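You operate a simulated robot arm through the tools that you are given. There is no shell and no other tool. Be economical: measure what you need, move in short steps, check, and stop when the job is done.

Carry out the task below with a simulated robot arm. There is one attempt and no reset: what you move stays moved.

Task
Wipe the glue off the blue top piece and stand its heel on the bench.
Fine: draw the slide out first and leave it out; put the rag back; the heel goes back in the row; leave the other heels and top pieces where they are. What is to be rubbed or washed off counts as gone when no trace of it is left.
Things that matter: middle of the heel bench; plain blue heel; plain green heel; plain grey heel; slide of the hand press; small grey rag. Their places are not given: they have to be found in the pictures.

The check looks at the end state, three seconds after you hand in, the way a careful person would. Anything else that was tipped, shoved, dropped, spilled or broken makes it a failure.

Robot
A 7-joint arm with a two-finger parallel gripper, fixed in place. Base frame: the origin is at the foot of the arm, x ahead of it, y to its left, z up; the work surface is at about z = 800. Readings come in mm, rad, newtons and seconds.
With the tool pointing down near the work surface it reaches from about 240 to 680 mm from the base axis. Its first joint turns from -1.152 to 1.152 rad. Payload 2.4 kg.
The TCP is the grasp point between the finger pads, 30 mm short of the fingertips. In the tool frame z runs along the fingers and y along their closing line. Largest opening 94 mm; finger width 28, thickness 10; the body of the gripper, 50 by 96 mm, starts 55 mm behind the TCP.
Orientation is that of the tool frame in the base frame, as a unit quaternion [w, x, y, z]. With the fingers straight down and closing along the base's y, the tool's x points along the base's -x, its y along +y and its z along -z.

Tools
- The arm moves only by the tool play_rows. Its argument "series" is a list of rows, each a list of 7 numbers: the turn, a rotation vector about the tool's x, y, z in rad, then the shift along the tool's x, y, z in mm, then the closure, from 0 (fully open) to 1 (shut). In form: [[wx, wy, wz, tx, ty, tz, grip], ...]. A call has 1 to 20 rows; each row shifts and turns the commanded pose from where the row before left it, along the tool's axes as they then stand. Each row takes 0.2 s and may step no farther than 50 mm and 0.15 rad from the row before; otherwise, or with a gripper value out of range, the whole call is refused. A pose out of reach is approached as far as the arm can. The call stops where the force on the tool passes 40 N (or 10 N more than at its start, if that is more) or the arm is blocked; 0.2 s more then pass. The fingers move at their own pace (about 153 mm/s each) and stop on an object; they squeeze with about 38 N. The grip force told is the motor's: it shows also when the fingers shut on nothing. Time passes only in rows, and 0.2 s behind the last, so rows that do not move let the fingers close. It gives the time, the measured TCP pose, the force on the tool (base axes), the opening and the grip force at its end, in the units of the frame above (readings bear some noise), with the torque about the TCP (base axes, N m) and any sound that the robot's microphone picked up, and new pictures: "views" is both (left out), scene, wrist or none.
- Cameras (640 x 400 px; columns grow to the right, rows downward): "scene" is fixed at [58.6, 494.8, 1457.6]; the picture's right is [-0.61, -0.79, 0.00], its down [-0.42, 0.32, -0.85] and it looks along [0.67, -0.52, -0.53] (base axes); focal length 331 px, centre (320, 200). "wrist" rides on the gripper at [76, 14, -102] in the tool frame; the picture's right is [-0.18, 0.98, 0.00], its down [-0.75, -0.14, -0.64] and it looks along [-0.63, -0.12, 0.77] (tool axes); focal length 243 px, centre (320, 200).
- locate(camera, pixels): for up to 12 pixels [column, row] of the newest picture of that camera ("zoom" is the newest enlarged one), the place [x, y, z] in the base frame of the surface seen there, good to about 3 mm, but the place of the scene camera against the robot may be out by one fixed shift of up to 25 mm in any direction. The clock stands still meanwhile.
- close_up(camera, box): a new picture of the part [left, top, right, bottom] of that camera's present view, enlarged. The clock stands still meanwhile.
- sign_off(): hands the job in; it is judged then, once.

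Work in short steps. Measure before you move; look again where a grasp or a placing could have gone wrong, and mend it. You have 80 turns and 200 pictures in all, those below and enlarged ones among them. Open the gripper and draw the arm clear of the work before you hand the job in, unless the task says otherwise; then end with one line.

The tools are called after "Call:" as a command line: name --pt "numbers of a row" for each row, then --argument value for the rest, lists and objects as JSON in quotes. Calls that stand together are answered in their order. play_rows: Moves the arm, as the interface text tells. Its arguments: {"type":"object","properties":{"series":{"type":"array"},"views":{"type":"string","enum":["both","scene","wrist","none"]}},"required":["series"]} The other tools are called the same way: locate (camera, pixels) gives the place of the surface under pixels of a picture; close_up (camera, box) takes an enlarged picture of a part of a camera's view; sign_off () hands the job in.

At the start:

```text
time_s: 0.0
ee_pos: [331.4, -40.3, 1158.7]
ee_rot: [0.001, -0.001, 1.0, 0.0]
ft_force: [-0.5, -0.4, -0.4]
ft_torque: [-0.01, -0.02, -0.01]
width: 93.9
grasp_force: 0.1
```

scene: 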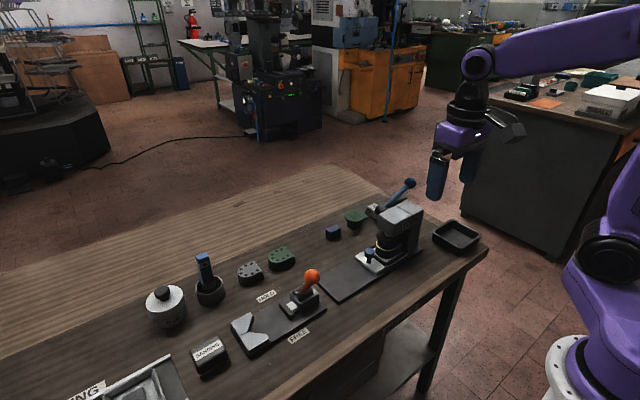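
wrist: 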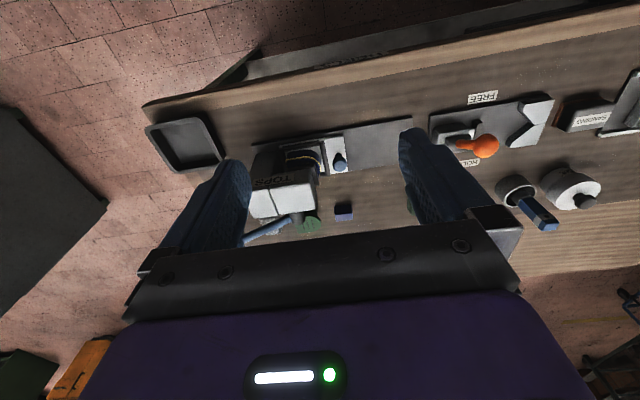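

The scene shows a bench with a press at about (395,235), heels around (250–360, 220–270) and a clamp with an orange knob at (310,275). I'll enlarge these areas to identify everything.

Call:
close_up --camera "scene" --box '[310, 170, 490, 300]'

Call:
close_up --camera "scene" --box '[130, 230, 340, 380]'

Call:
close_up --camera "wrist" --box '[140, 90, 380, 250]'

Call:
close_up --camera "wrist" --box '[400, 70, 640, 240]'

```text
3.08 times, centred on (400, 235) of scene
```

zoom: 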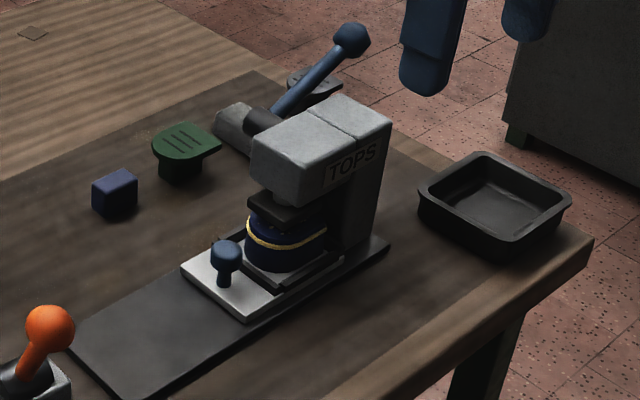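

```text
2.67 times, centred on (235, 305) of scene
```

zoom: 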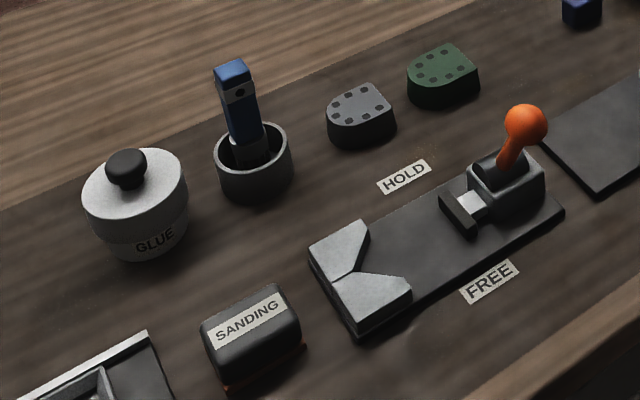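

```text
2.50 times, centred on (260, 170) of wrist
```

zoom: 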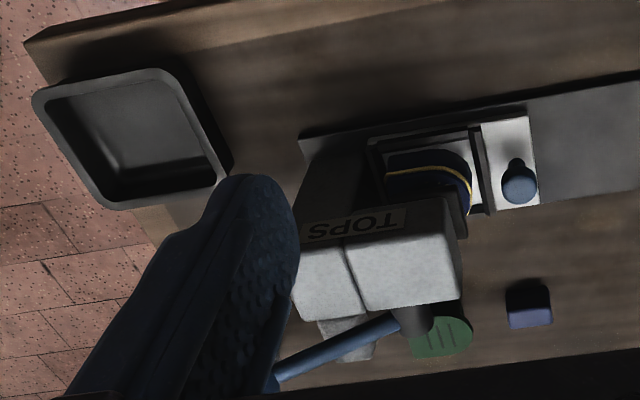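

```text
2.35 times, centred on (520, 155) of wrist
```

zoom: 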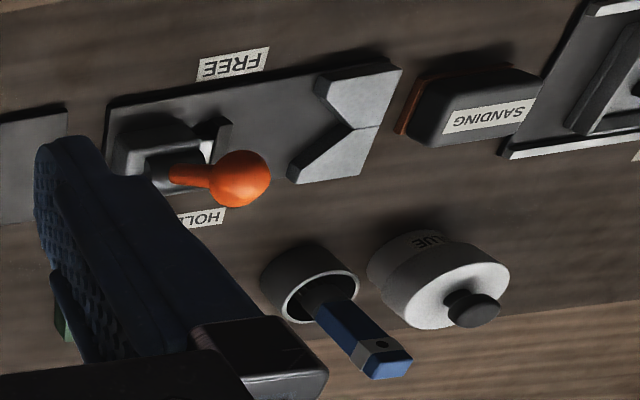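

I'll measure the key points in the scene picture and the wrist picture.

Call:
locate --camera "scene" --pixels '[[457, 236], [368, 253], [392, 240], [405, 209], [409, 183], [333, 232], [356, 216], [281, 256], [249, 270], [311, 275], [205, 262], [208, 352]]'

Call:
locate --camera "wrist" --pixels '[[187, 147], [339, 158], [310, 155], [290, 195], [343, 210], [312, 222], [485, 145], [528, 120], [590, 118], [515, 188], [572, 188], [538, 215]]'

Call:
close_up --camera "scene" --box '[40, 320, 240, 400]'

Call:
close_up --camera "scene" --box '[350, 170, 430, 220]'

```text
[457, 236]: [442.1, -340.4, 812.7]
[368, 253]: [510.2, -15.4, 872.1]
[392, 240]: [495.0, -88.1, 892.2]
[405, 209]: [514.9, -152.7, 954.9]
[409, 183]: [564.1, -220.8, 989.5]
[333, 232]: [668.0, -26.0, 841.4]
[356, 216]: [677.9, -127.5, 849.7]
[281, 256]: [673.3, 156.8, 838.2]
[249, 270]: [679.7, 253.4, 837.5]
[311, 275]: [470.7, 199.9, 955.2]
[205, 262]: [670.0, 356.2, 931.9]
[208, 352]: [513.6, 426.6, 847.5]
```

```text
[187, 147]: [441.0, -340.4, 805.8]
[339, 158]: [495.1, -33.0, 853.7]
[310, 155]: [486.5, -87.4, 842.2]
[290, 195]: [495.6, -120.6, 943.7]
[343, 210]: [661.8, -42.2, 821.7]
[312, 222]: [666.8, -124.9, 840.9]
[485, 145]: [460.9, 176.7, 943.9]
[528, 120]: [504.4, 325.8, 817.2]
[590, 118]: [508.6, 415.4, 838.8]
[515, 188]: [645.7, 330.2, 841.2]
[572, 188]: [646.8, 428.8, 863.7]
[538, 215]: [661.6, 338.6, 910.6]
```

```text
3.20 times, centred on (140, 360) of scene
```

zoom: 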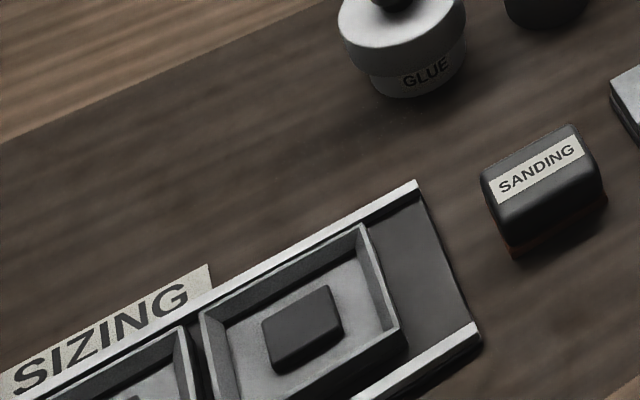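

```text
8.00 times, centred on (390, 195) of scene
```

zoom: 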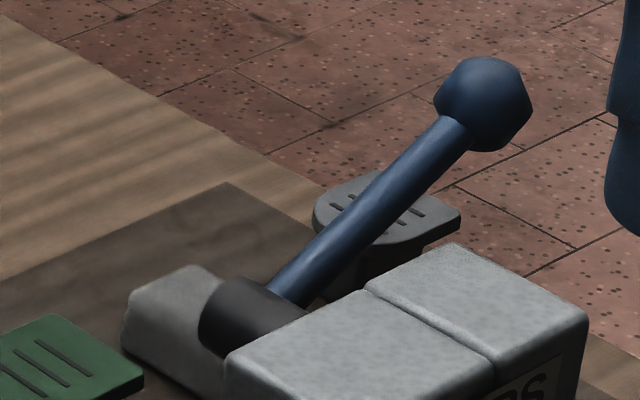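

The layout seems to be: posts with top pieces at y≈-35 (blue, empty), -125 and -215; green and grey heels at y≈157 and 253, with a gap left near y≈60 for the blue heel. I haven't seen the rag yet, so I'll move the camera left to look for it.

Call:
play_rows --pt "0 0 0 0 45 0 0" --pt "0 0 0 0 45 0 0" --pt "0 0 0 0 45 0 0" --pt "0 0 0 0 45 0 0" --pt "0 0 0 0 45 0 0" --pt "0 0 0 0 45 0 0" --pt "0 0 0 0 45 0 0" --pt "0 0 0 0 45 0 0" --views "both"

```text
time_s: 1.8
ee_pos: [333.0, 318.4, 1160.5]
ee_rot: [0.0, 0.001, 1.0, 0.0]
ft_force: [0.4, 0.2, 0.0]
ft_torque: [-0.02, -0.06, 0.02]
width: 94.1
grasp_force: 0.1
```

scene: 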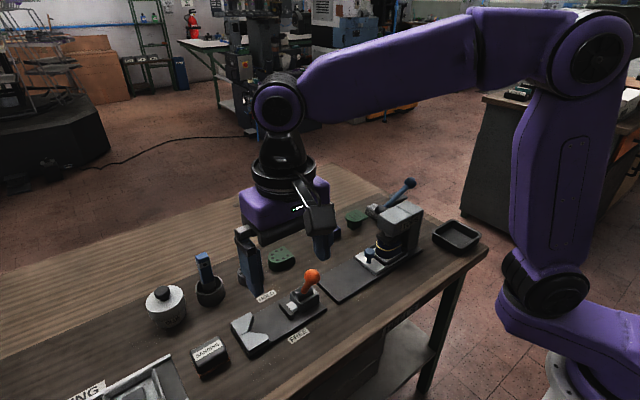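
wrist: 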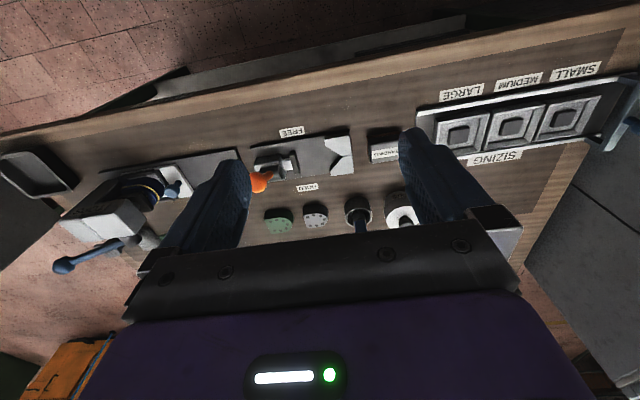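

There's no rag in plain view yet; the right end at (620,125) and the tray at (35,172) need a closer look.

Call:
close_up --camera "wrist" --box '[400, 40, 640, 240]'

Call:
close_up --camera "wrist" --box '[0, 110, 220, 280]'

Call:
close_up --camera "wrist" --box '[240, 110, 430, 240]'

```text
2.00 times, centred on (520, 140) of wrist
```

zoom: 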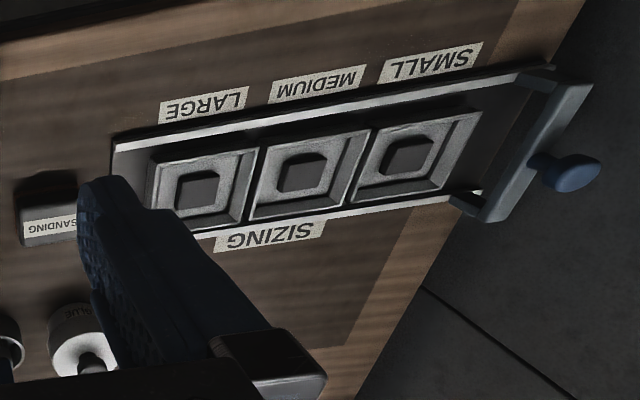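

```text
2.35 times, centred on (110, 195) of wrist
```

zoom: 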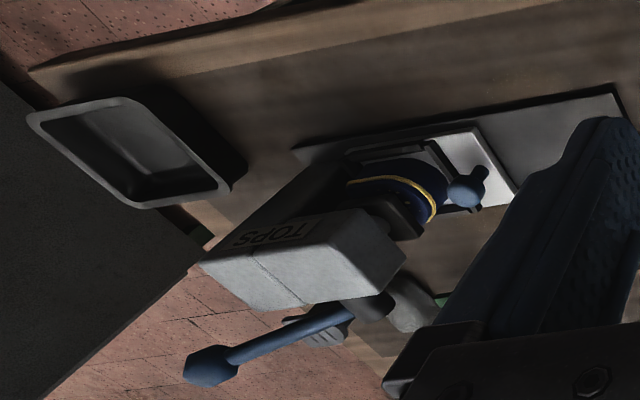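

```text
3.08 times, centred on (335, 175) of wrist
```

zoom: 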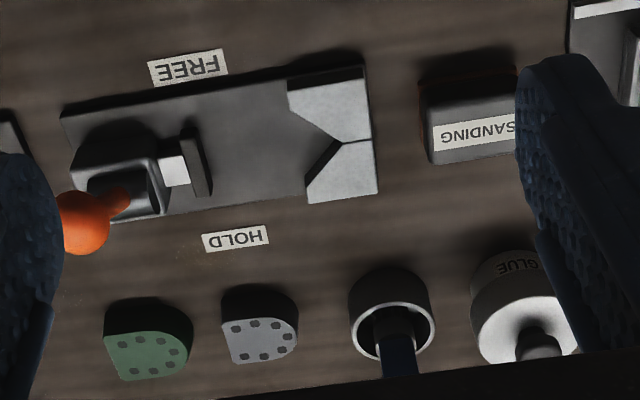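

The rag may be behind the press: there's a grey lump beside the lever hub at scene (372,208). I'll measure it and move the arm back over the press to look from above.

Call:
locate --camera "scene" --pixels '[[369, 209], [372, 205], [376, 212], [380, 214], [398, 199]]'

Call:
play_rows --pt "0 0 0 -20 -45 0 0" --pt "0 0 0 -20 -45 0 0" --pt "0 0 0 -20 -45 0 0" --pt "0 0 0 -20 -45 0 0" --pt "0 0 0 -20 -45 0 0" --pt "0 0 0 -20 -45 0 0" --pt "0 0 0 -20 -45 0 0" --pt "0 0 0 -20 -45 0 0" --pt "0 0 0 0 -45 0 0" --pt "0 0 0 0 -25 0 0" --views "both"

```text
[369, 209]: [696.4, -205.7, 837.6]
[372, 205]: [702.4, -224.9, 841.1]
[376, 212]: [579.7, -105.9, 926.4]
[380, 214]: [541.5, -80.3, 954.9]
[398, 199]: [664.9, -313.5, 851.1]
```

```text
time_s: 4.0
ee_pos: [491.4, -110.4, 1160.8]
ee_rot: [0.0, -0.001, 1.0, 0.0]
ft_force: [0.1, -0.4, 0.7]
ft_torque: [0.0, -0.02, -0.02]
width: 93.9
grasp_force: 0.0
```

scene: 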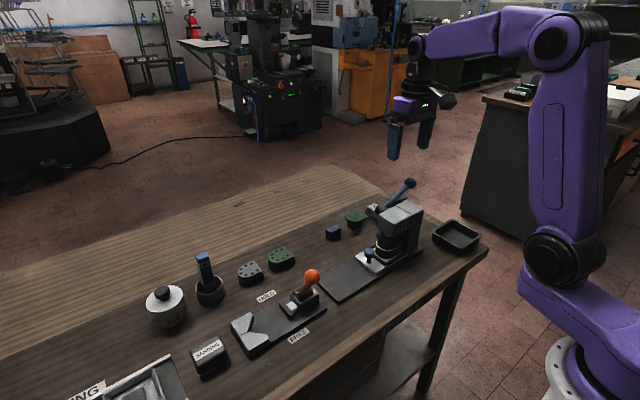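
wrist: 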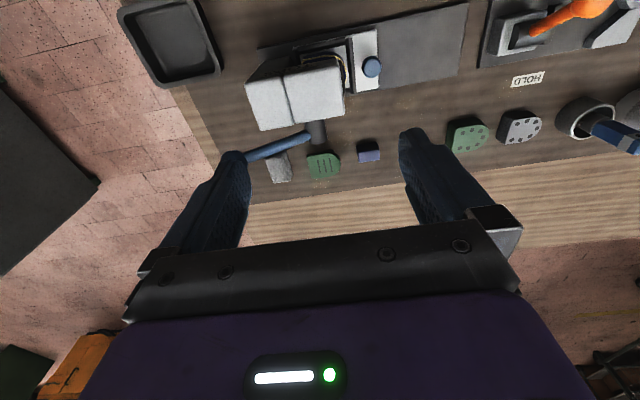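

The grey lump at wrist (280,168) stands apart from the press, at about (697,-206). I'll look closer.

Call:
close_up --camera "wrist" --box '[220, 100, 400, 215]'

Call:
locate --camera "wrist" --pixels '[[280, 170], [268, 156], [290, 180], [370, 155], [370, 148], [323, 165], [372, 66], [340, 65], [275, 145], [320, 75], [468, 137], [520, 127]]'

```text
3.48 times, centred on (310, 158) of wrist
```

zoom: 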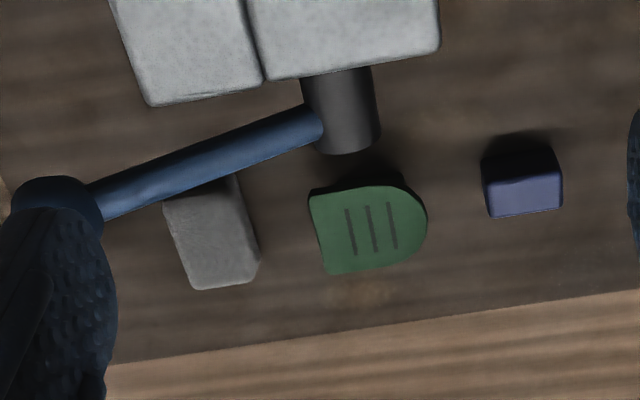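

```text
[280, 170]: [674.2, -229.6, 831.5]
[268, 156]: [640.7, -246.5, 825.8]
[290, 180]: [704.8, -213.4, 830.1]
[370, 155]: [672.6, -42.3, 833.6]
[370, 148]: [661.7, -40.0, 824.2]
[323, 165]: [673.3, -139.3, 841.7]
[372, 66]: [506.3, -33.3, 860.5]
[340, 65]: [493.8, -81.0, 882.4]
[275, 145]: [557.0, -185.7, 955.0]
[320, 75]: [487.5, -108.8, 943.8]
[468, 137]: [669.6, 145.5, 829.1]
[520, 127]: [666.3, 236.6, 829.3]
```

The rag sits at about (675,-229,831), partly under the lever's reach. First I'll inspect the press, the slide and the plunger gap.

Call:
close_up --camera "scene" --box '[350, 215, 420, 275]'

Call:
close_up --camera "wrist" --box '[240, 0, 480, 140]'

Call:
locate --camera "wrist" --pixels '[[467, 6], [460, 72], [377, 85], [375, 32], [385, 40], [262, 50], [345, 60], [335, 45], [360, 85]]'

```text
6.67 times, centred on (385, 245) of scene
```

zoom: 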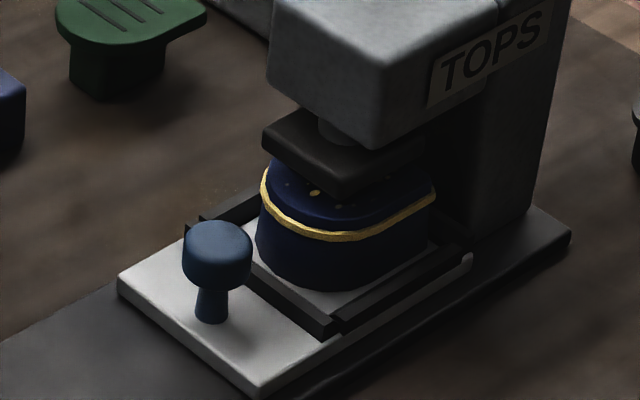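

```text
2.67 times, centred on (360, 70) of wrist
```

zoom: 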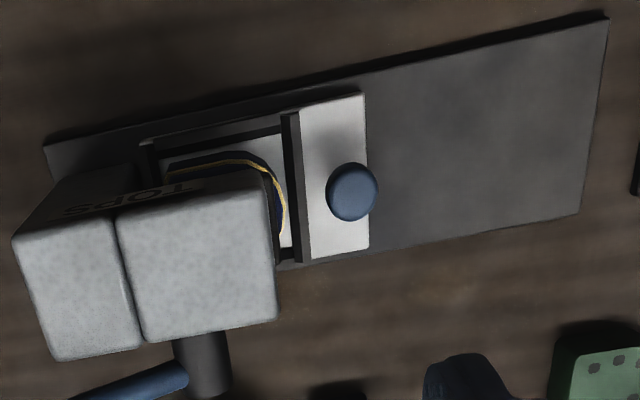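

```text
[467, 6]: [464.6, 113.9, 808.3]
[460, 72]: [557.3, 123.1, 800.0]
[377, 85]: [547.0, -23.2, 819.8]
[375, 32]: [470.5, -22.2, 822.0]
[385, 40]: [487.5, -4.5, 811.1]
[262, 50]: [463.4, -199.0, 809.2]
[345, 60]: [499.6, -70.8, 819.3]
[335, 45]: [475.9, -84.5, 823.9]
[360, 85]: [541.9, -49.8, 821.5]
```

The plunger pad looks clear of the heel, and the slide's blue knob is at about (507,-35), so the slide should draw out along +y. I'll measure the head front, knob edges, lever and rag corners.

Call:
locate --camera "wrist" --pixels '[[342, 105], [339, 72], [364, 66], [380, 67], [372, 59], [372, 80], [310, 135], [265, 152], [275, 182], [294, 175], [284, 155], [240, 160]]'

Call:
locate --camera "scene" --pixels '[[367, 250], [371, 250], [374, 263], [388, 237], [388, 255], [383, 233], [394, 221], [393, 250], [379, 255], [412, 247]]'

```text
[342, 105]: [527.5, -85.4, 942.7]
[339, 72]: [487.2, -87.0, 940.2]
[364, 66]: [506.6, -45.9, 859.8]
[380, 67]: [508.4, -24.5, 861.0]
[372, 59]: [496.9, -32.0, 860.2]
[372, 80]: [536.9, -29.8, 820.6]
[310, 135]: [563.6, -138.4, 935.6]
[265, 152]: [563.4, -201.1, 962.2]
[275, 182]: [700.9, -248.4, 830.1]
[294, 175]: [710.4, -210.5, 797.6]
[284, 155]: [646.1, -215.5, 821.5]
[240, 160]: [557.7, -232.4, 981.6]
```

```text
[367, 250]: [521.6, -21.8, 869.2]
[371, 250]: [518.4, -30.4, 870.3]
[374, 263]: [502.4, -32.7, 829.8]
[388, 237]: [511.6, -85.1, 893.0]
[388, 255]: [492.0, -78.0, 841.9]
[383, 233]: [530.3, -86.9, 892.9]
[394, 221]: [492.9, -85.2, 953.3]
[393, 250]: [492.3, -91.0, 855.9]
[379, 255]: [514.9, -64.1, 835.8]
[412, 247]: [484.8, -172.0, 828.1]
```

The knob is at about (507,-35) with its top at 860, and the head front is at y≈-86, so there's room. I'll move above the knob, turn the tool 90° so the camera is on the +y side and the fingers close along x, then go partway down.

Call:
play_rows --pt "0 0 0 -8 37.5 0 0" --pt "0 0 0 -8 37.5 0 0" --pt "0 0 0.1428 0 0 0 0.2" --pt "0 0 0.1428 0 0 0 0.2" --pt "0 0 0.1428 0 0 0 0.2" --pt "0 0 0.1428 0 0 0 0.2" --pt "0 0 0.1428 0 0 0 0.2" --pt "0 0 0.1428 0 0 0 0.2" --pt "0 0 0.1428 0 0 0 0.2" --pt "0 0 0.1428 0 0 0 0.2" --pt "0 0 0.1428 0 0 0 0.2" --pt "0 0 0.1428 0 0 0 0.2" --pt "0 0 0.1428 0 0 0 0.2" --pt "0 0 0 0 0 45 0.2" --pt "0 0 0 0 0 45 0.2" --pt "0 0 0 0 0 45 0.2" --pt "0 0 0 0 0 45 0.2" --views "both"

```text
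time_s: 7.6
ee_pos: [509.0, -35.1, 977.9]
ee_rot: [0.0, 0.707, 0.708, 0.0]
ft_force: [-0.3, -0.1, 0.1]
ft_torque: [0.02, -0.03, 0.0]
width: 75.1
grasp_force: 0.0
```

scene: 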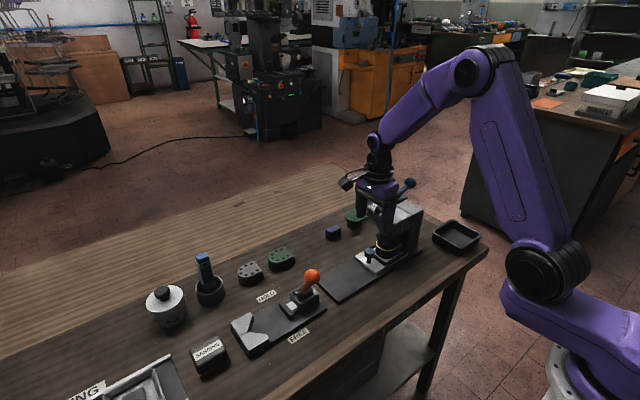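
wrist: 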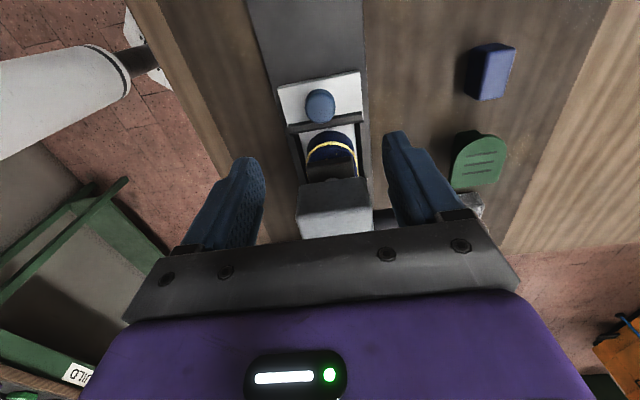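

The pose is good, with the knob centred between the fingers. I'll go down to z≈857 and close.

Call:
play_rows --pt "0 0 0 0 0 40 0.3" --pt "0 0 0 0 0 40 0.3" --pt "0 0 0 0 0 25 0.3" --pt "0 0 0 0 0 15 0.3" --pt "0 0 0 0 0 0 0.6" --pt "0 0 0 0 0 0 1" --pt "0 0 0 0 0 0 1" --views "both"

```text
time_s: 9.2
ee_pos: [509.0, -35.1, 858.4]
ee_rot: [0.001, 0.707, 0.707, 0.001]
ft_force: [15.8, -0.7, -16.5]
ft_torque: [-0.19, -0.27, -0.03]
width: 26.9
grasp_force: 44.0
```

scene: 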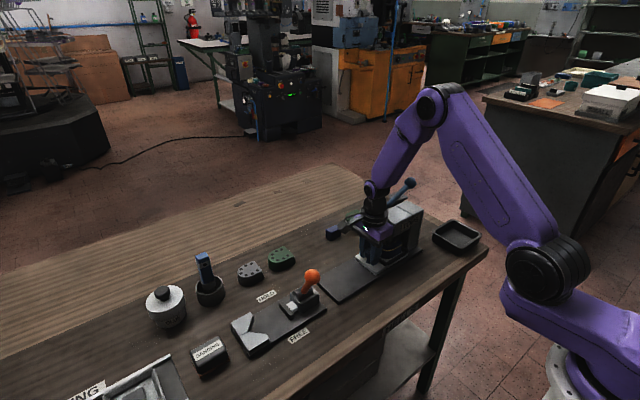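
wrist: 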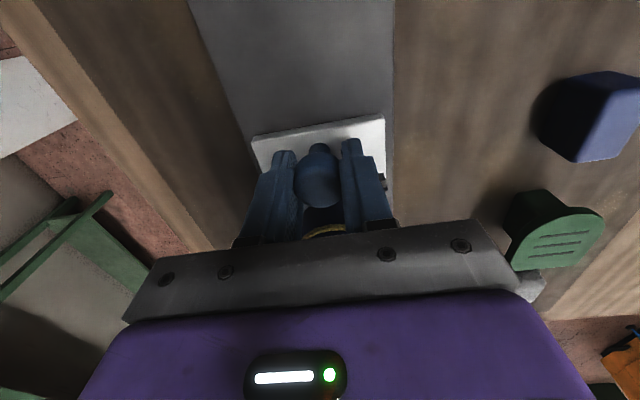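

The knob is held (opening 27 mm). I'll pull gently along +y, which is tool +x.

Call:
play_rows --pt "0 0 0 0 -1 0 1" --pt "0 0 0 10 0 0 1" --pt "0 0 0 12 0 0 1" --pt "0 0 0 12 0 0 1" --pt "0 0 0 12 0 0 1" --pt "0 0 0 12 0 0 1" --views "both"

```text
time_s: 10.6
ee_pos: [509.4, 20.8, 858.3]
ee_rot: [0.003, 0.707, 0.707, 0.003]
ft_force: [23.5, -1.3, -19.4]
ft_torque: [-0.46, -0.15, 0.0]
width: 27.6
grasp_force: 45.2
```

scene: 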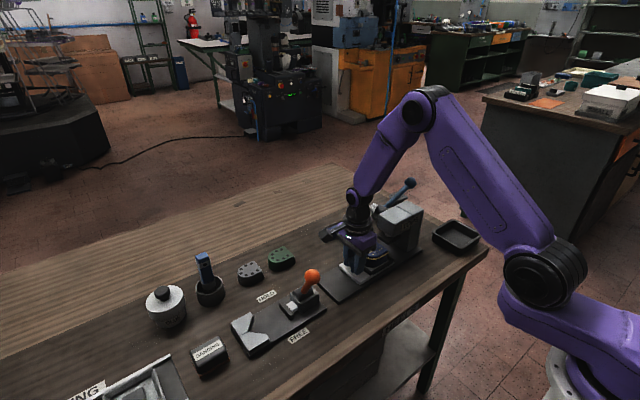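
wrist: 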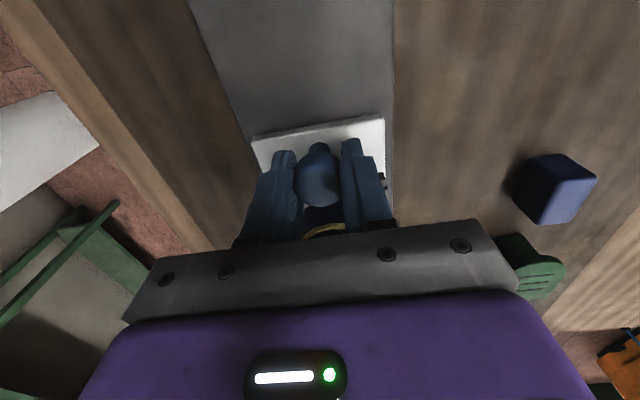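

The slide is following. I'll ease the side force with a small +x shift and keep pulling until it stops.

Call:
play_rows --pt "0 0 0 0 2.5 -1 1" --pt "0 0 0 12 0 0 1" --pt "0 0 0 12 0 0 1" --pt "0 0 0 12 0 0 1" --pt "0 0 0 12 0 0 1" --views "both"

```text
time_s: 11.8
ee_pos: [509.4, 69.5, 858.9]
ee_rot: [0.0, 0.707, 0.708, -0.001]
ft_force: [10.5, -0.6, -27.8]
ft_torque: [0.09, -0.1, 0.0]
width: 27.5
grasp_force: 45.4
```

scene: 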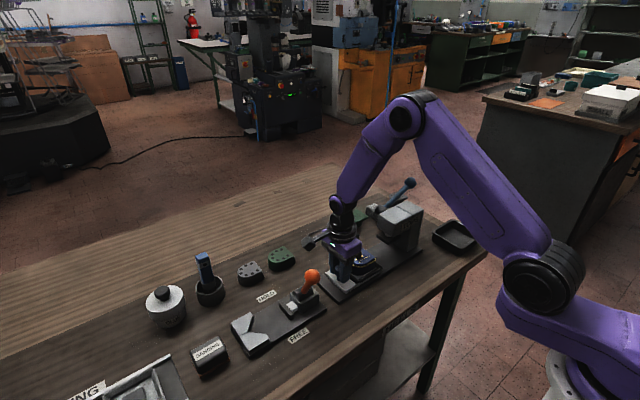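
wrist: 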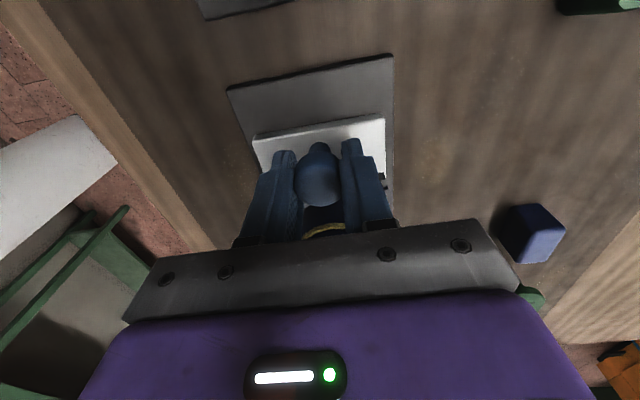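

It's drawn about 104 mm with about 35 mm of plate left. I'll pull in smaller steps, watching the y force for the stop.

Call:
play_rows --pt "0 0 0 0 1 1.5 1" --pt "0 0 0 8 0 0 1" --pt "0 0 0 8 0 0 1" --pt "0 0 0 6 0 0 1" --views "wrist"

```text
time_s: 12.8
ee_pos: [509.1, 93.4, 859.6]
ee_rot: [0.0, 0.707, 0.708, -0.001]
ft_force: [-15.2, 1.6, 20.7]
ft_torque: [-0.07, 0.3, -0.08]
width: 27.3
grasp_force: 44.7
```

wrist: 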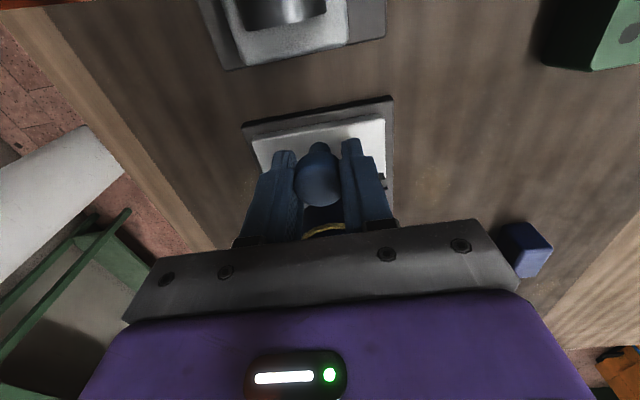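

There's no stop yet, and a strip of plate still shows in front of the slide. I'll go a little farther in 4 mm steps.

Call:
play_rows --pt "0 0 0 0 -1 -0.7 1" --pt "0 0 0 4 0 0 1" --pt "0 0 0 4 0 0 1" --pt "0 0 0 0 0 0 1" --views "wrist"

```text
time_s: 13.8
ee_pos: [510.2, 96.3, 858.4]
ee_rot: [0.0, 0.709, 0.705, 0.0]
ft_force: [-6.1, -29.3, 1.9]
ft_torque: [-0.39, 0.09, 0.04]
width: 27.5
grasp_force: 45.0
```

wrist: 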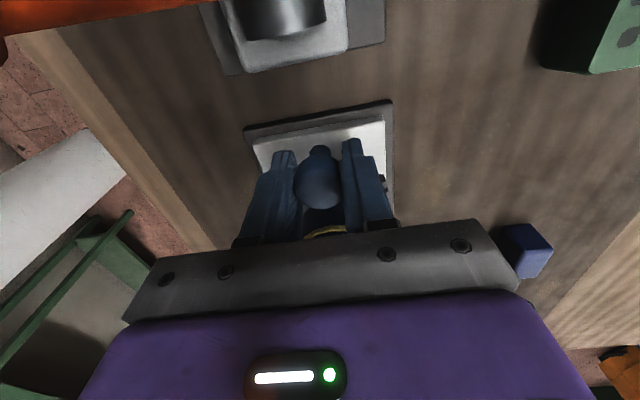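

The force is now -29 N in y, so the slide is at its end stop (drawn about 131 mm). I'll relax, open slowly, rise and look.

Call:
play_rows --pt "0 0 0 -4 0 0 1" --pt "0 0 0 0 0 0 0.5" --pt "0 0 0 0 0 0 0.5" --pt "0 0 0 0 0 -40 0.3" --pt "0 0 0 0 0 -45 0.2" --pt "0 0 0 0 0 -45 0.2" --pt "0 0 0 0 0 -45 0.2" --pt "0 0 0 30 0 0 0.2" --views "both"

Call:
close_up --camera "wrist" --box '[240, 60, 420, 220]'

Call:
close_up --camera "scene" --box '[310, 190, 430, 300]'

```text
time_s: 15.6
ee_pos: [509.9, 127.0, 1036.0]
ee_rot: [0.001, 0.707, 0.707, 0.0]
ft_force: [-0.5, 0.1, -0.3]
ft_torque: [0.0, -0.02, 0.0]
width: 75.3
grasp_force: 0.0
```

scene: 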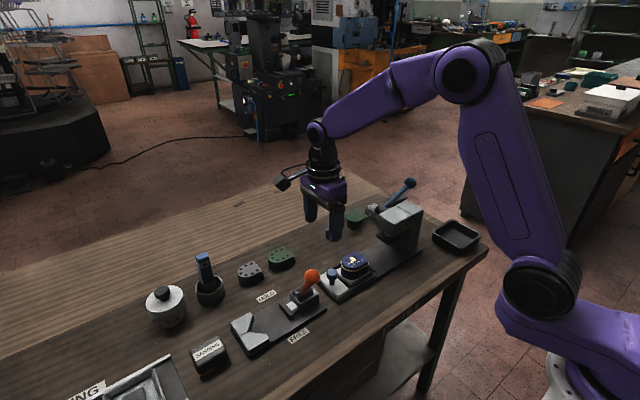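
wrist: 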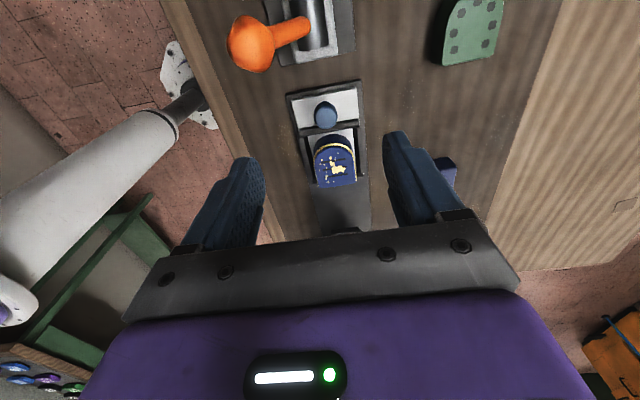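

```text
2.50 times, centred on (330, 140) of wrist
```

zoom: 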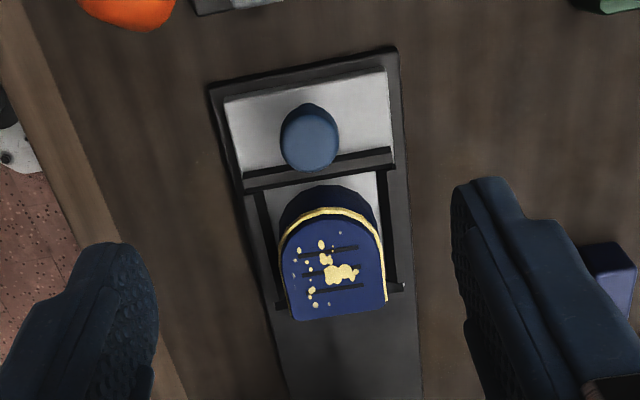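

```text
3.64 times, centred on (370, 245) of scene
```

zoom: 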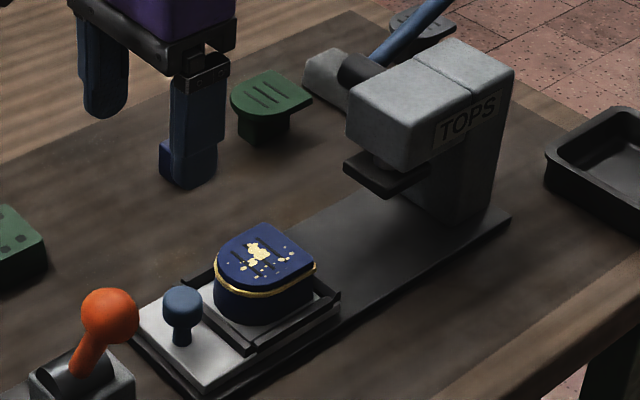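

The slide is out. Glue spots lie on the top piece and there's a yellow seam line around the edge. I'll measure the top piece before fetching the rag.

Call:
locate --camera "wrist" --pixels '[[335, 168], [318, 165], [352, 160], [322, 184], [354, 181], [333, 143], [325, 115], [333, 140], [448, 172], [470, 35], [480, 10]]'

Call:
close_up --camera "scene" --box '[362, 180, 412, 215]'

```text
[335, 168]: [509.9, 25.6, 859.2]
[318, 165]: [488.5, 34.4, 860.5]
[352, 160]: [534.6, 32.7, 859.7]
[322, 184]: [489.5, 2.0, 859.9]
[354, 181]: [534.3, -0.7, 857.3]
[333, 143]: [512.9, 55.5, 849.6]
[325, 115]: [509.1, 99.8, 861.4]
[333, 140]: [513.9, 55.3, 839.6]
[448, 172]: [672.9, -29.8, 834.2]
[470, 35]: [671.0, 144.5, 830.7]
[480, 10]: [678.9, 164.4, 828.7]
```

```text
11.43 times, centred on (387, 198) of scene
```

zoom: 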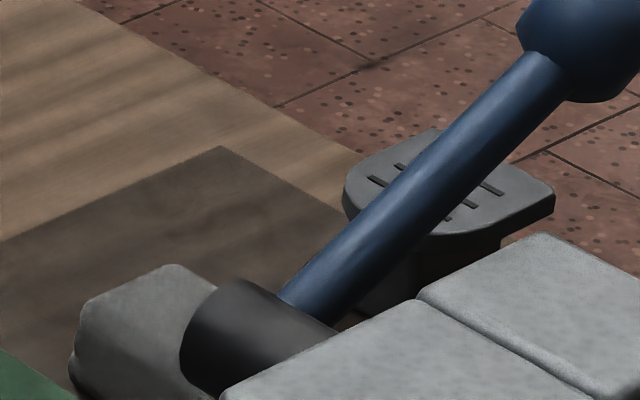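

The top piece spans x 487–536 and y -2–58, with its top at z≈859. The rag lies at about x 641–705, y -248–-213. I'll fly high over it in the present orientation and see whether the arm reaches.

Call:
play_rows --pt "0 0 0 0 0 -50 0" --pt "0 0 0 -39 17 0 0" --pt "0 0 0 -39 17 0 0" --pt "0 0 0 -39 17 0 0" --pt "0 0 0 -39 17 0 0" --pt "0 0 0 -39 17 0 0" --pt "0 0 0 -39 17 0 0" --pt "0 0 0 -39 17 0 0" --pt "0 0 0 -39 17 0 0" --pt "0 0 0 -39 17 0 0" --pt "0 0 0 0 8 0 0" --views "both"

```text
time_s: 18.0
ee_pos: [644.3, -191.1, 1081.3]
ee_rot: [0.0, 0.707, 0.707, 0.0]
ft_force: [0.7, 0.6, 1.4]
ft_torque: [-0.03, -0.02, -0.01]
width: 94.1
grasp_force: 0.0
out of reach, approached as far as the arm can: row 10, 11
```

scene: 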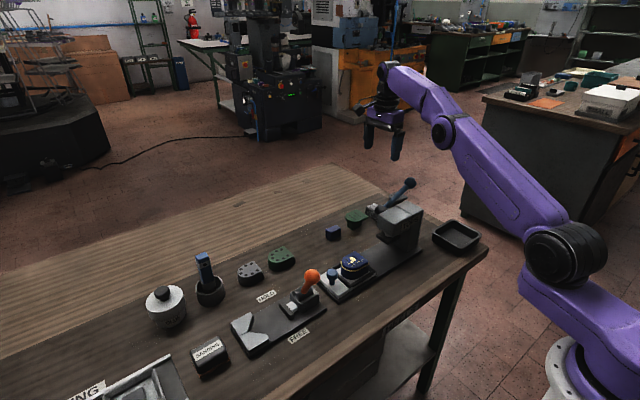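
wrist: 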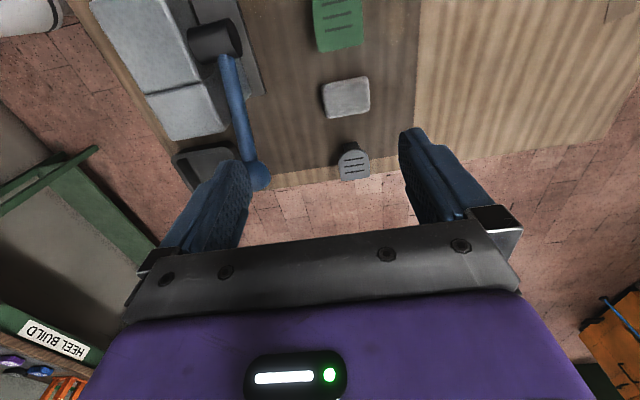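

Reach ends at about 672 mm radius here with the tool straight down, so I'll need to tilt for the rag. I'll measure the rag and lever from this better view.

Call:
locate --camera "wrist" --pixels '[[346, 96], [324, 86], [367, 78], [328, 113], [370, 108], [347, 113], [257, 180], [240, 120], [215, 40], [355, 165], [340, 30], [262, 168]]'

Call:
close_up --camera "wrist" --box '[200, 0, 440, 200]'

```text
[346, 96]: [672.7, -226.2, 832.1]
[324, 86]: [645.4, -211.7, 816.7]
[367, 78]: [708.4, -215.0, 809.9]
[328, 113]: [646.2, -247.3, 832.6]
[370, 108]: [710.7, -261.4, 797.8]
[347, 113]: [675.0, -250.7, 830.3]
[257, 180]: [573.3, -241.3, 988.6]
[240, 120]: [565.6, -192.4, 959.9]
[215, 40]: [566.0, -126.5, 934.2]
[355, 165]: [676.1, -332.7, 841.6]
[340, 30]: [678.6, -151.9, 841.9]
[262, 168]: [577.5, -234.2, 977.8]
```

```text
2.00 times, centred on (320, 100) of wrist
```

zoom: 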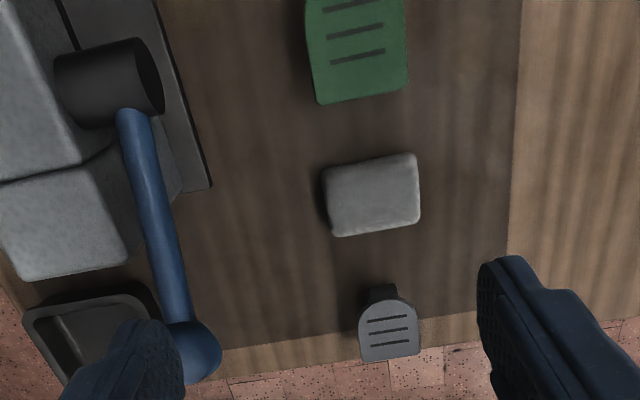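

The rag is about 60×40×32 mm, aligned with the bench and centred at (674,-229). I'll close along y with the camera on the far side (tool x toward +x) and lean the tool back slightly for reach, so I'm backing off and turning another 90°.

Call:
play_rows --pt "0 0 0 0 -30 0 0.45" --pt "0 0 0 0 -30 0 0.45" --pt "0 0 0.1428 0 0 0 0.45" --pt "0 0 0.1428 0 0 0 0.45" --pt "0 0 0.1428 0 0 0 0.45" --pt "0 0 0.1428 0 0 0 0.45" --pt "0 0 0.1428 0 0 0 0.45" --pt "0 0 0.1428 0 0 0 0.45" --pt "0 0 0.1428 0 0 0 0.45" --pt "0 0 0.1428 0 0 0 0.45" --pt "0 0 0.1428 0 0 0 0.45" --pt "0 0 0.1428 0 0 0 0.45" --pt "0 0 0.1428 0 0 0 0.45" --views "both"

```text
time_s: 20.8
ee_pos: [584.5, -191.4, 1082.4]
ee_rot: [0.0, 1.0, -0.001, 0.001]
ft_force: [-0.4, -0.2, 0.3]
ft_torque: [0.0, 0.03, 0.02]
width: 51.6
grasp_force: 0.1
```

scene: 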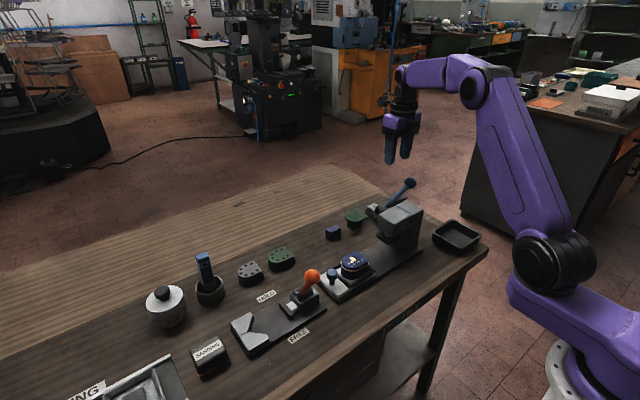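
wrist: 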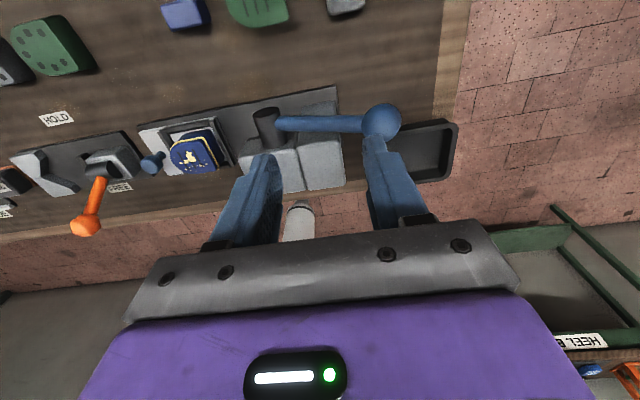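

The turn worked: tool x is now +x and tool y is -y. I'll lean 0.22 rad and move above the rag, still high.

Call:
play_rows --pt "0 0.11 0 0 0 0 0.45" --pt "0 0.11 0 0 0 0 0.45" --pt "0 0 0 40.2 19 9 0.4" --pt "0 0 0 40.2 19 9 0.4" --pt "0 0 0 0 0 0 0.4" --views "both"

```text
time_s: 22.0
ee_pos: [667.7, -229.6, 1081.8]
ee_rot: [0.0, 0.994, 0.0, 0.109]
ft_force: [-0.7, 0.1, -1.0]
ft_torque: [-0.02, 0.02, 0.03]
width: 56.5
grasp_force: 0.1
```

scene: 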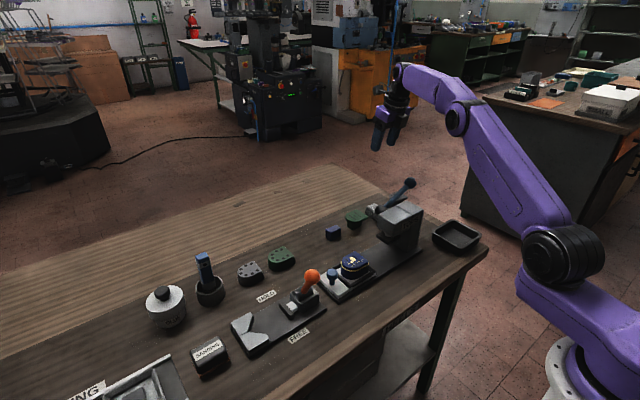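
wrist: 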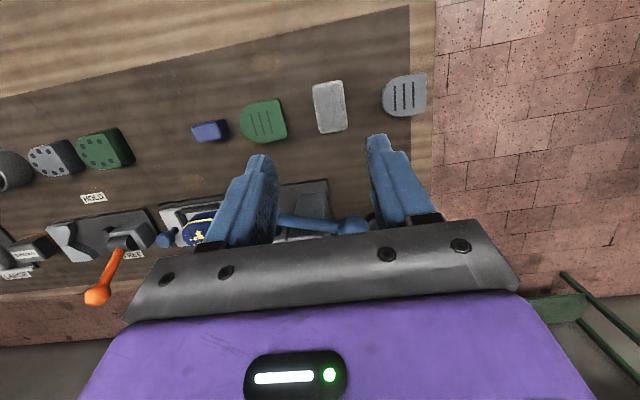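

The TCP is above the rag as planned. I'll check the rag position from this view, then go down in stages watching the clearance to the lever.

Call:
locate --camera "wrist" --pixels '[[329, 106], [315, 107], [345, 104], [325, 84], [332, 130], [286, 120], [383, 95]]'

Call:
play_rows --pt "0 0 0 -9.8 0 43.9 0.4" --pt "0 0 0 -9.8 0 43.9 0.4" --pt "0 0 0 -6.5 0 29.3 0.4" --views "both"

Call:
close_up --camera "scene" --box '[340, 80, 480, 240]'

```text
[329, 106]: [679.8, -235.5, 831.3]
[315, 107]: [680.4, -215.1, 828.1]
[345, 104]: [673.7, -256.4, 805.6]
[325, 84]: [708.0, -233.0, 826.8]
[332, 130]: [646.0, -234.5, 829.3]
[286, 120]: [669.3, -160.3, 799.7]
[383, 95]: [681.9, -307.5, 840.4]
```

```text
time_s: 22.8
ee_pos: [667.9, -229.3, 961.9]
ee_rot: [0.0, 0.994, 0.001, 0.11]
ft_force: [-0.4, -0.1, 0.0]
ft_torque: [0.03, 0.0, 0.01]
width: 56.4
grasp_force: 0.1
```

scene: 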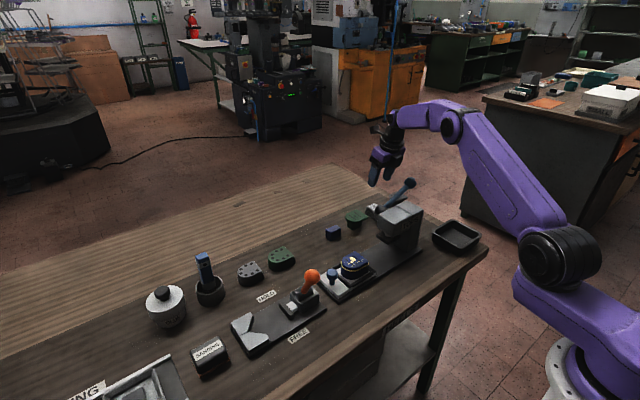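
wrist: 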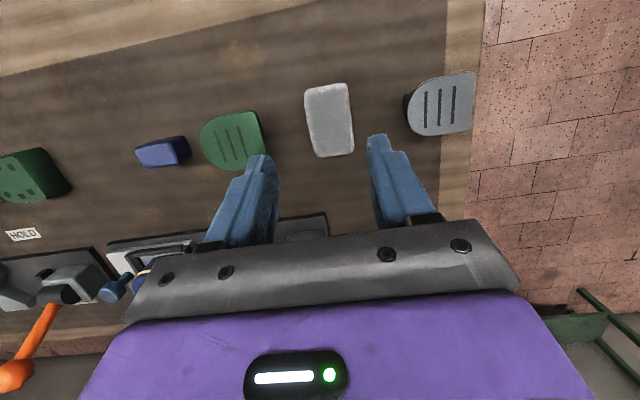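

```text
2.50 times, centred on (410, 160) of scene
```

zoom: 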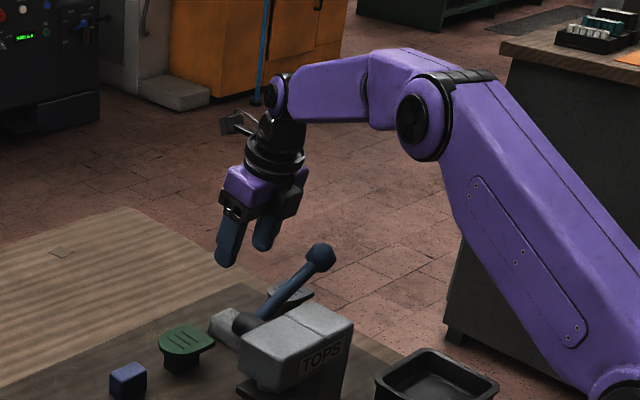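

The clearance looks workable. I'll go 60 mm further down, shifting 3 mm toward -y to centre on the rag.

Call:
play_rows --pt "0 0 0 -6.5 3 29.3 0.4" --pt "0 0 0 -6.5 0 29.3 0.4" --views "both"

Call:
close_up --camera "scene" --box '[340, 80, 480, 240]'

Call:
locate --camera "wrist" --pixels '[[328, 100], [302, 105], [355, 100], [325, 75]]'

```text
time_s: 23.4
ee_pos: [667.7, -232.5, 903.0]
ee_rot: [0.0, 0.994, 0.0, 0.11]
ft_force: [-0.7, 0.1, -0.3]
ft_torque: [-0.01, -0.02, 0.0]
width: 56.2
grasp_force: 0.0
```

scene: 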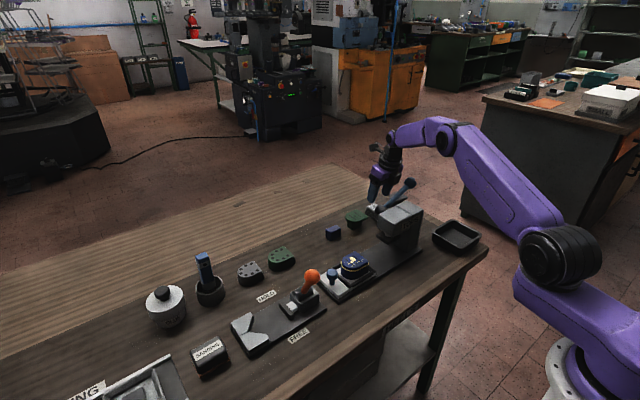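
wrist: 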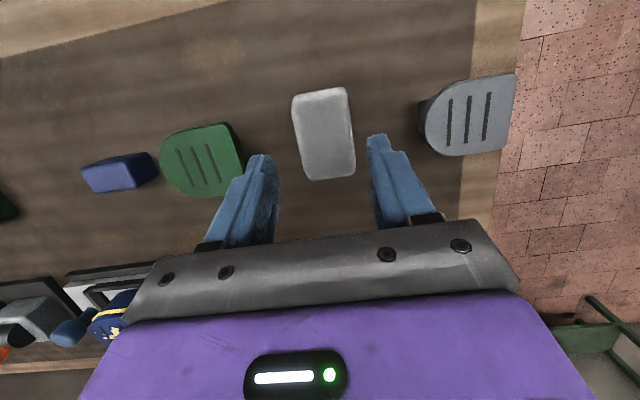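

```text
2.50 times, centred on (410, 160) of scene
```

zoom: 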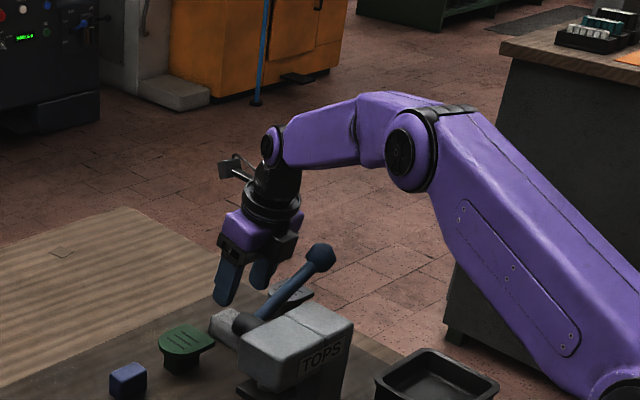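

```text
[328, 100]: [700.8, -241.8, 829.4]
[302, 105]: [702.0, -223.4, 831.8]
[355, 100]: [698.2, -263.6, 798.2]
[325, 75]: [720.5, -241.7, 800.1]
```

Clearance remains good and the rag is centred between the fingers. I'll go down the last 56 mm, close and check.

Call:
play_rows --pt "0 0 0 -6.1 1 27.3 0.4" --pt "0 0 0 -4.1 1 18.3 0.4" --pt "0 0 0 -1.9 0 9 0.4" --pt "0 0 0 0 0 0 0.7" --pt "0 0 0 0 0 0 0.9" --pt "0 0 0 0 0 0 0.9" --views "both"

Call:
close_up --camera "scene" --box '[340, 110, 440, 240]'

```text
time_s: 24.8
ee_pos: [668.2, -233.6, 847.0]
ee_rot: [0.001, 0.994, 0.0, 0.111]
ft_force: [-0.1, -0.4, 3.6]
ft_torque: [0.0, 0.05, -0.01]
width: 44.5
grasp_force: 38.1
```

scene: 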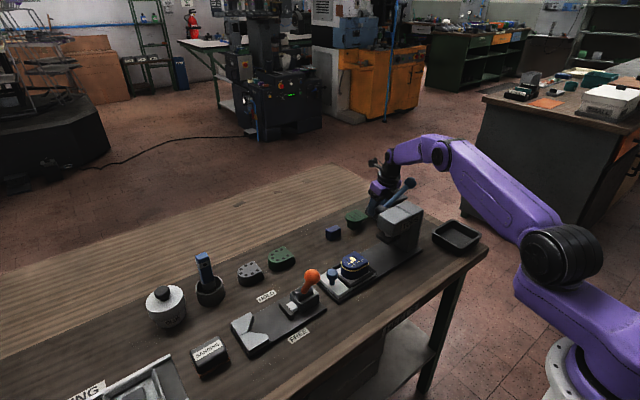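
wrist: 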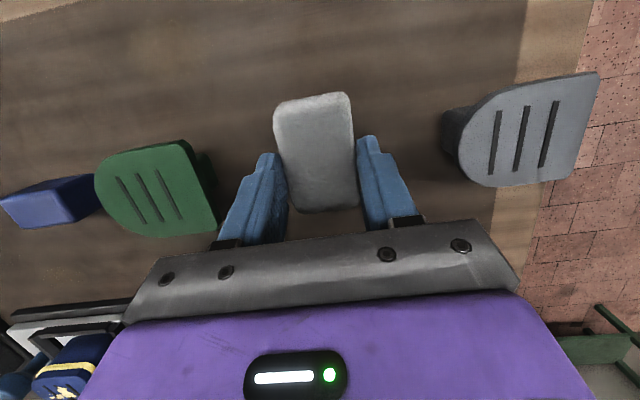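

```text
3.08 times, centred on (390, 175) of scene
```

zoom: 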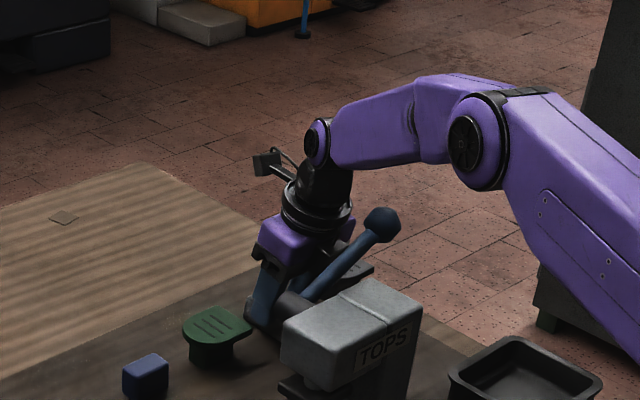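

The rag is gripped (44.5 mm, 38 N) at TCP (668,-234,847), which I'll remember for putting it back. I'll lift it straight up.

Call:
play_rows --pt "0 0 0 4.4 0 -19.5 0.9" --pt "0 0 0 9.8 0 -43.9 0.9" --pt "0 0 0 9.8 0 -43.9 0.9" --pt "0 0 0 9.8 0 -43.9 0.9" --pt "0 0 0 9.8 0 -43.9 0.9" --views "both"

```text
time_s: 26.0
ee_pos: [667.4, -235.6, 1046.3]
ee_rot: [0.0, 0.994, 0.001, 0.109]
ft_force: [0.6, 0.7, 0.1]
ft_torque: [-0.01, -0.02, 0.01]
width: 44.7
grasp_force: 38.1
```

scene: 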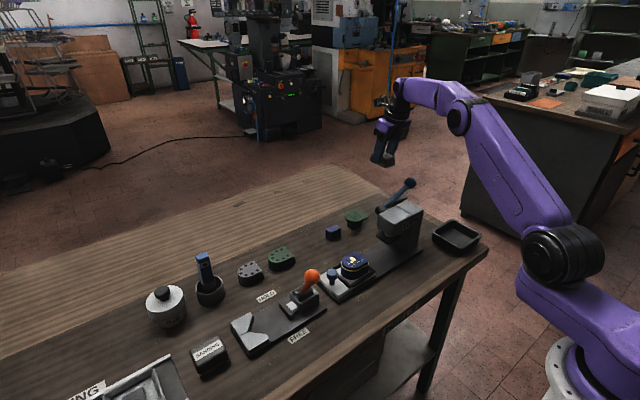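
wrist: 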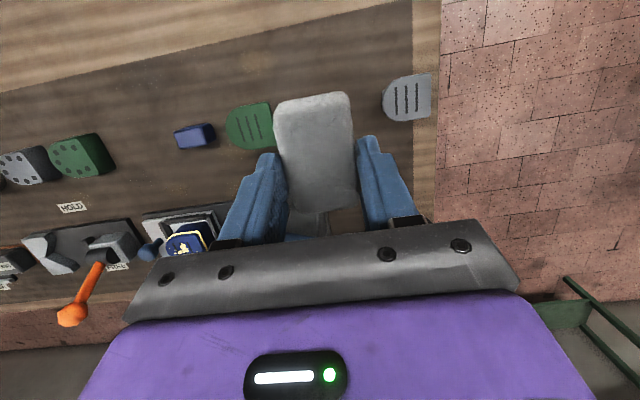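

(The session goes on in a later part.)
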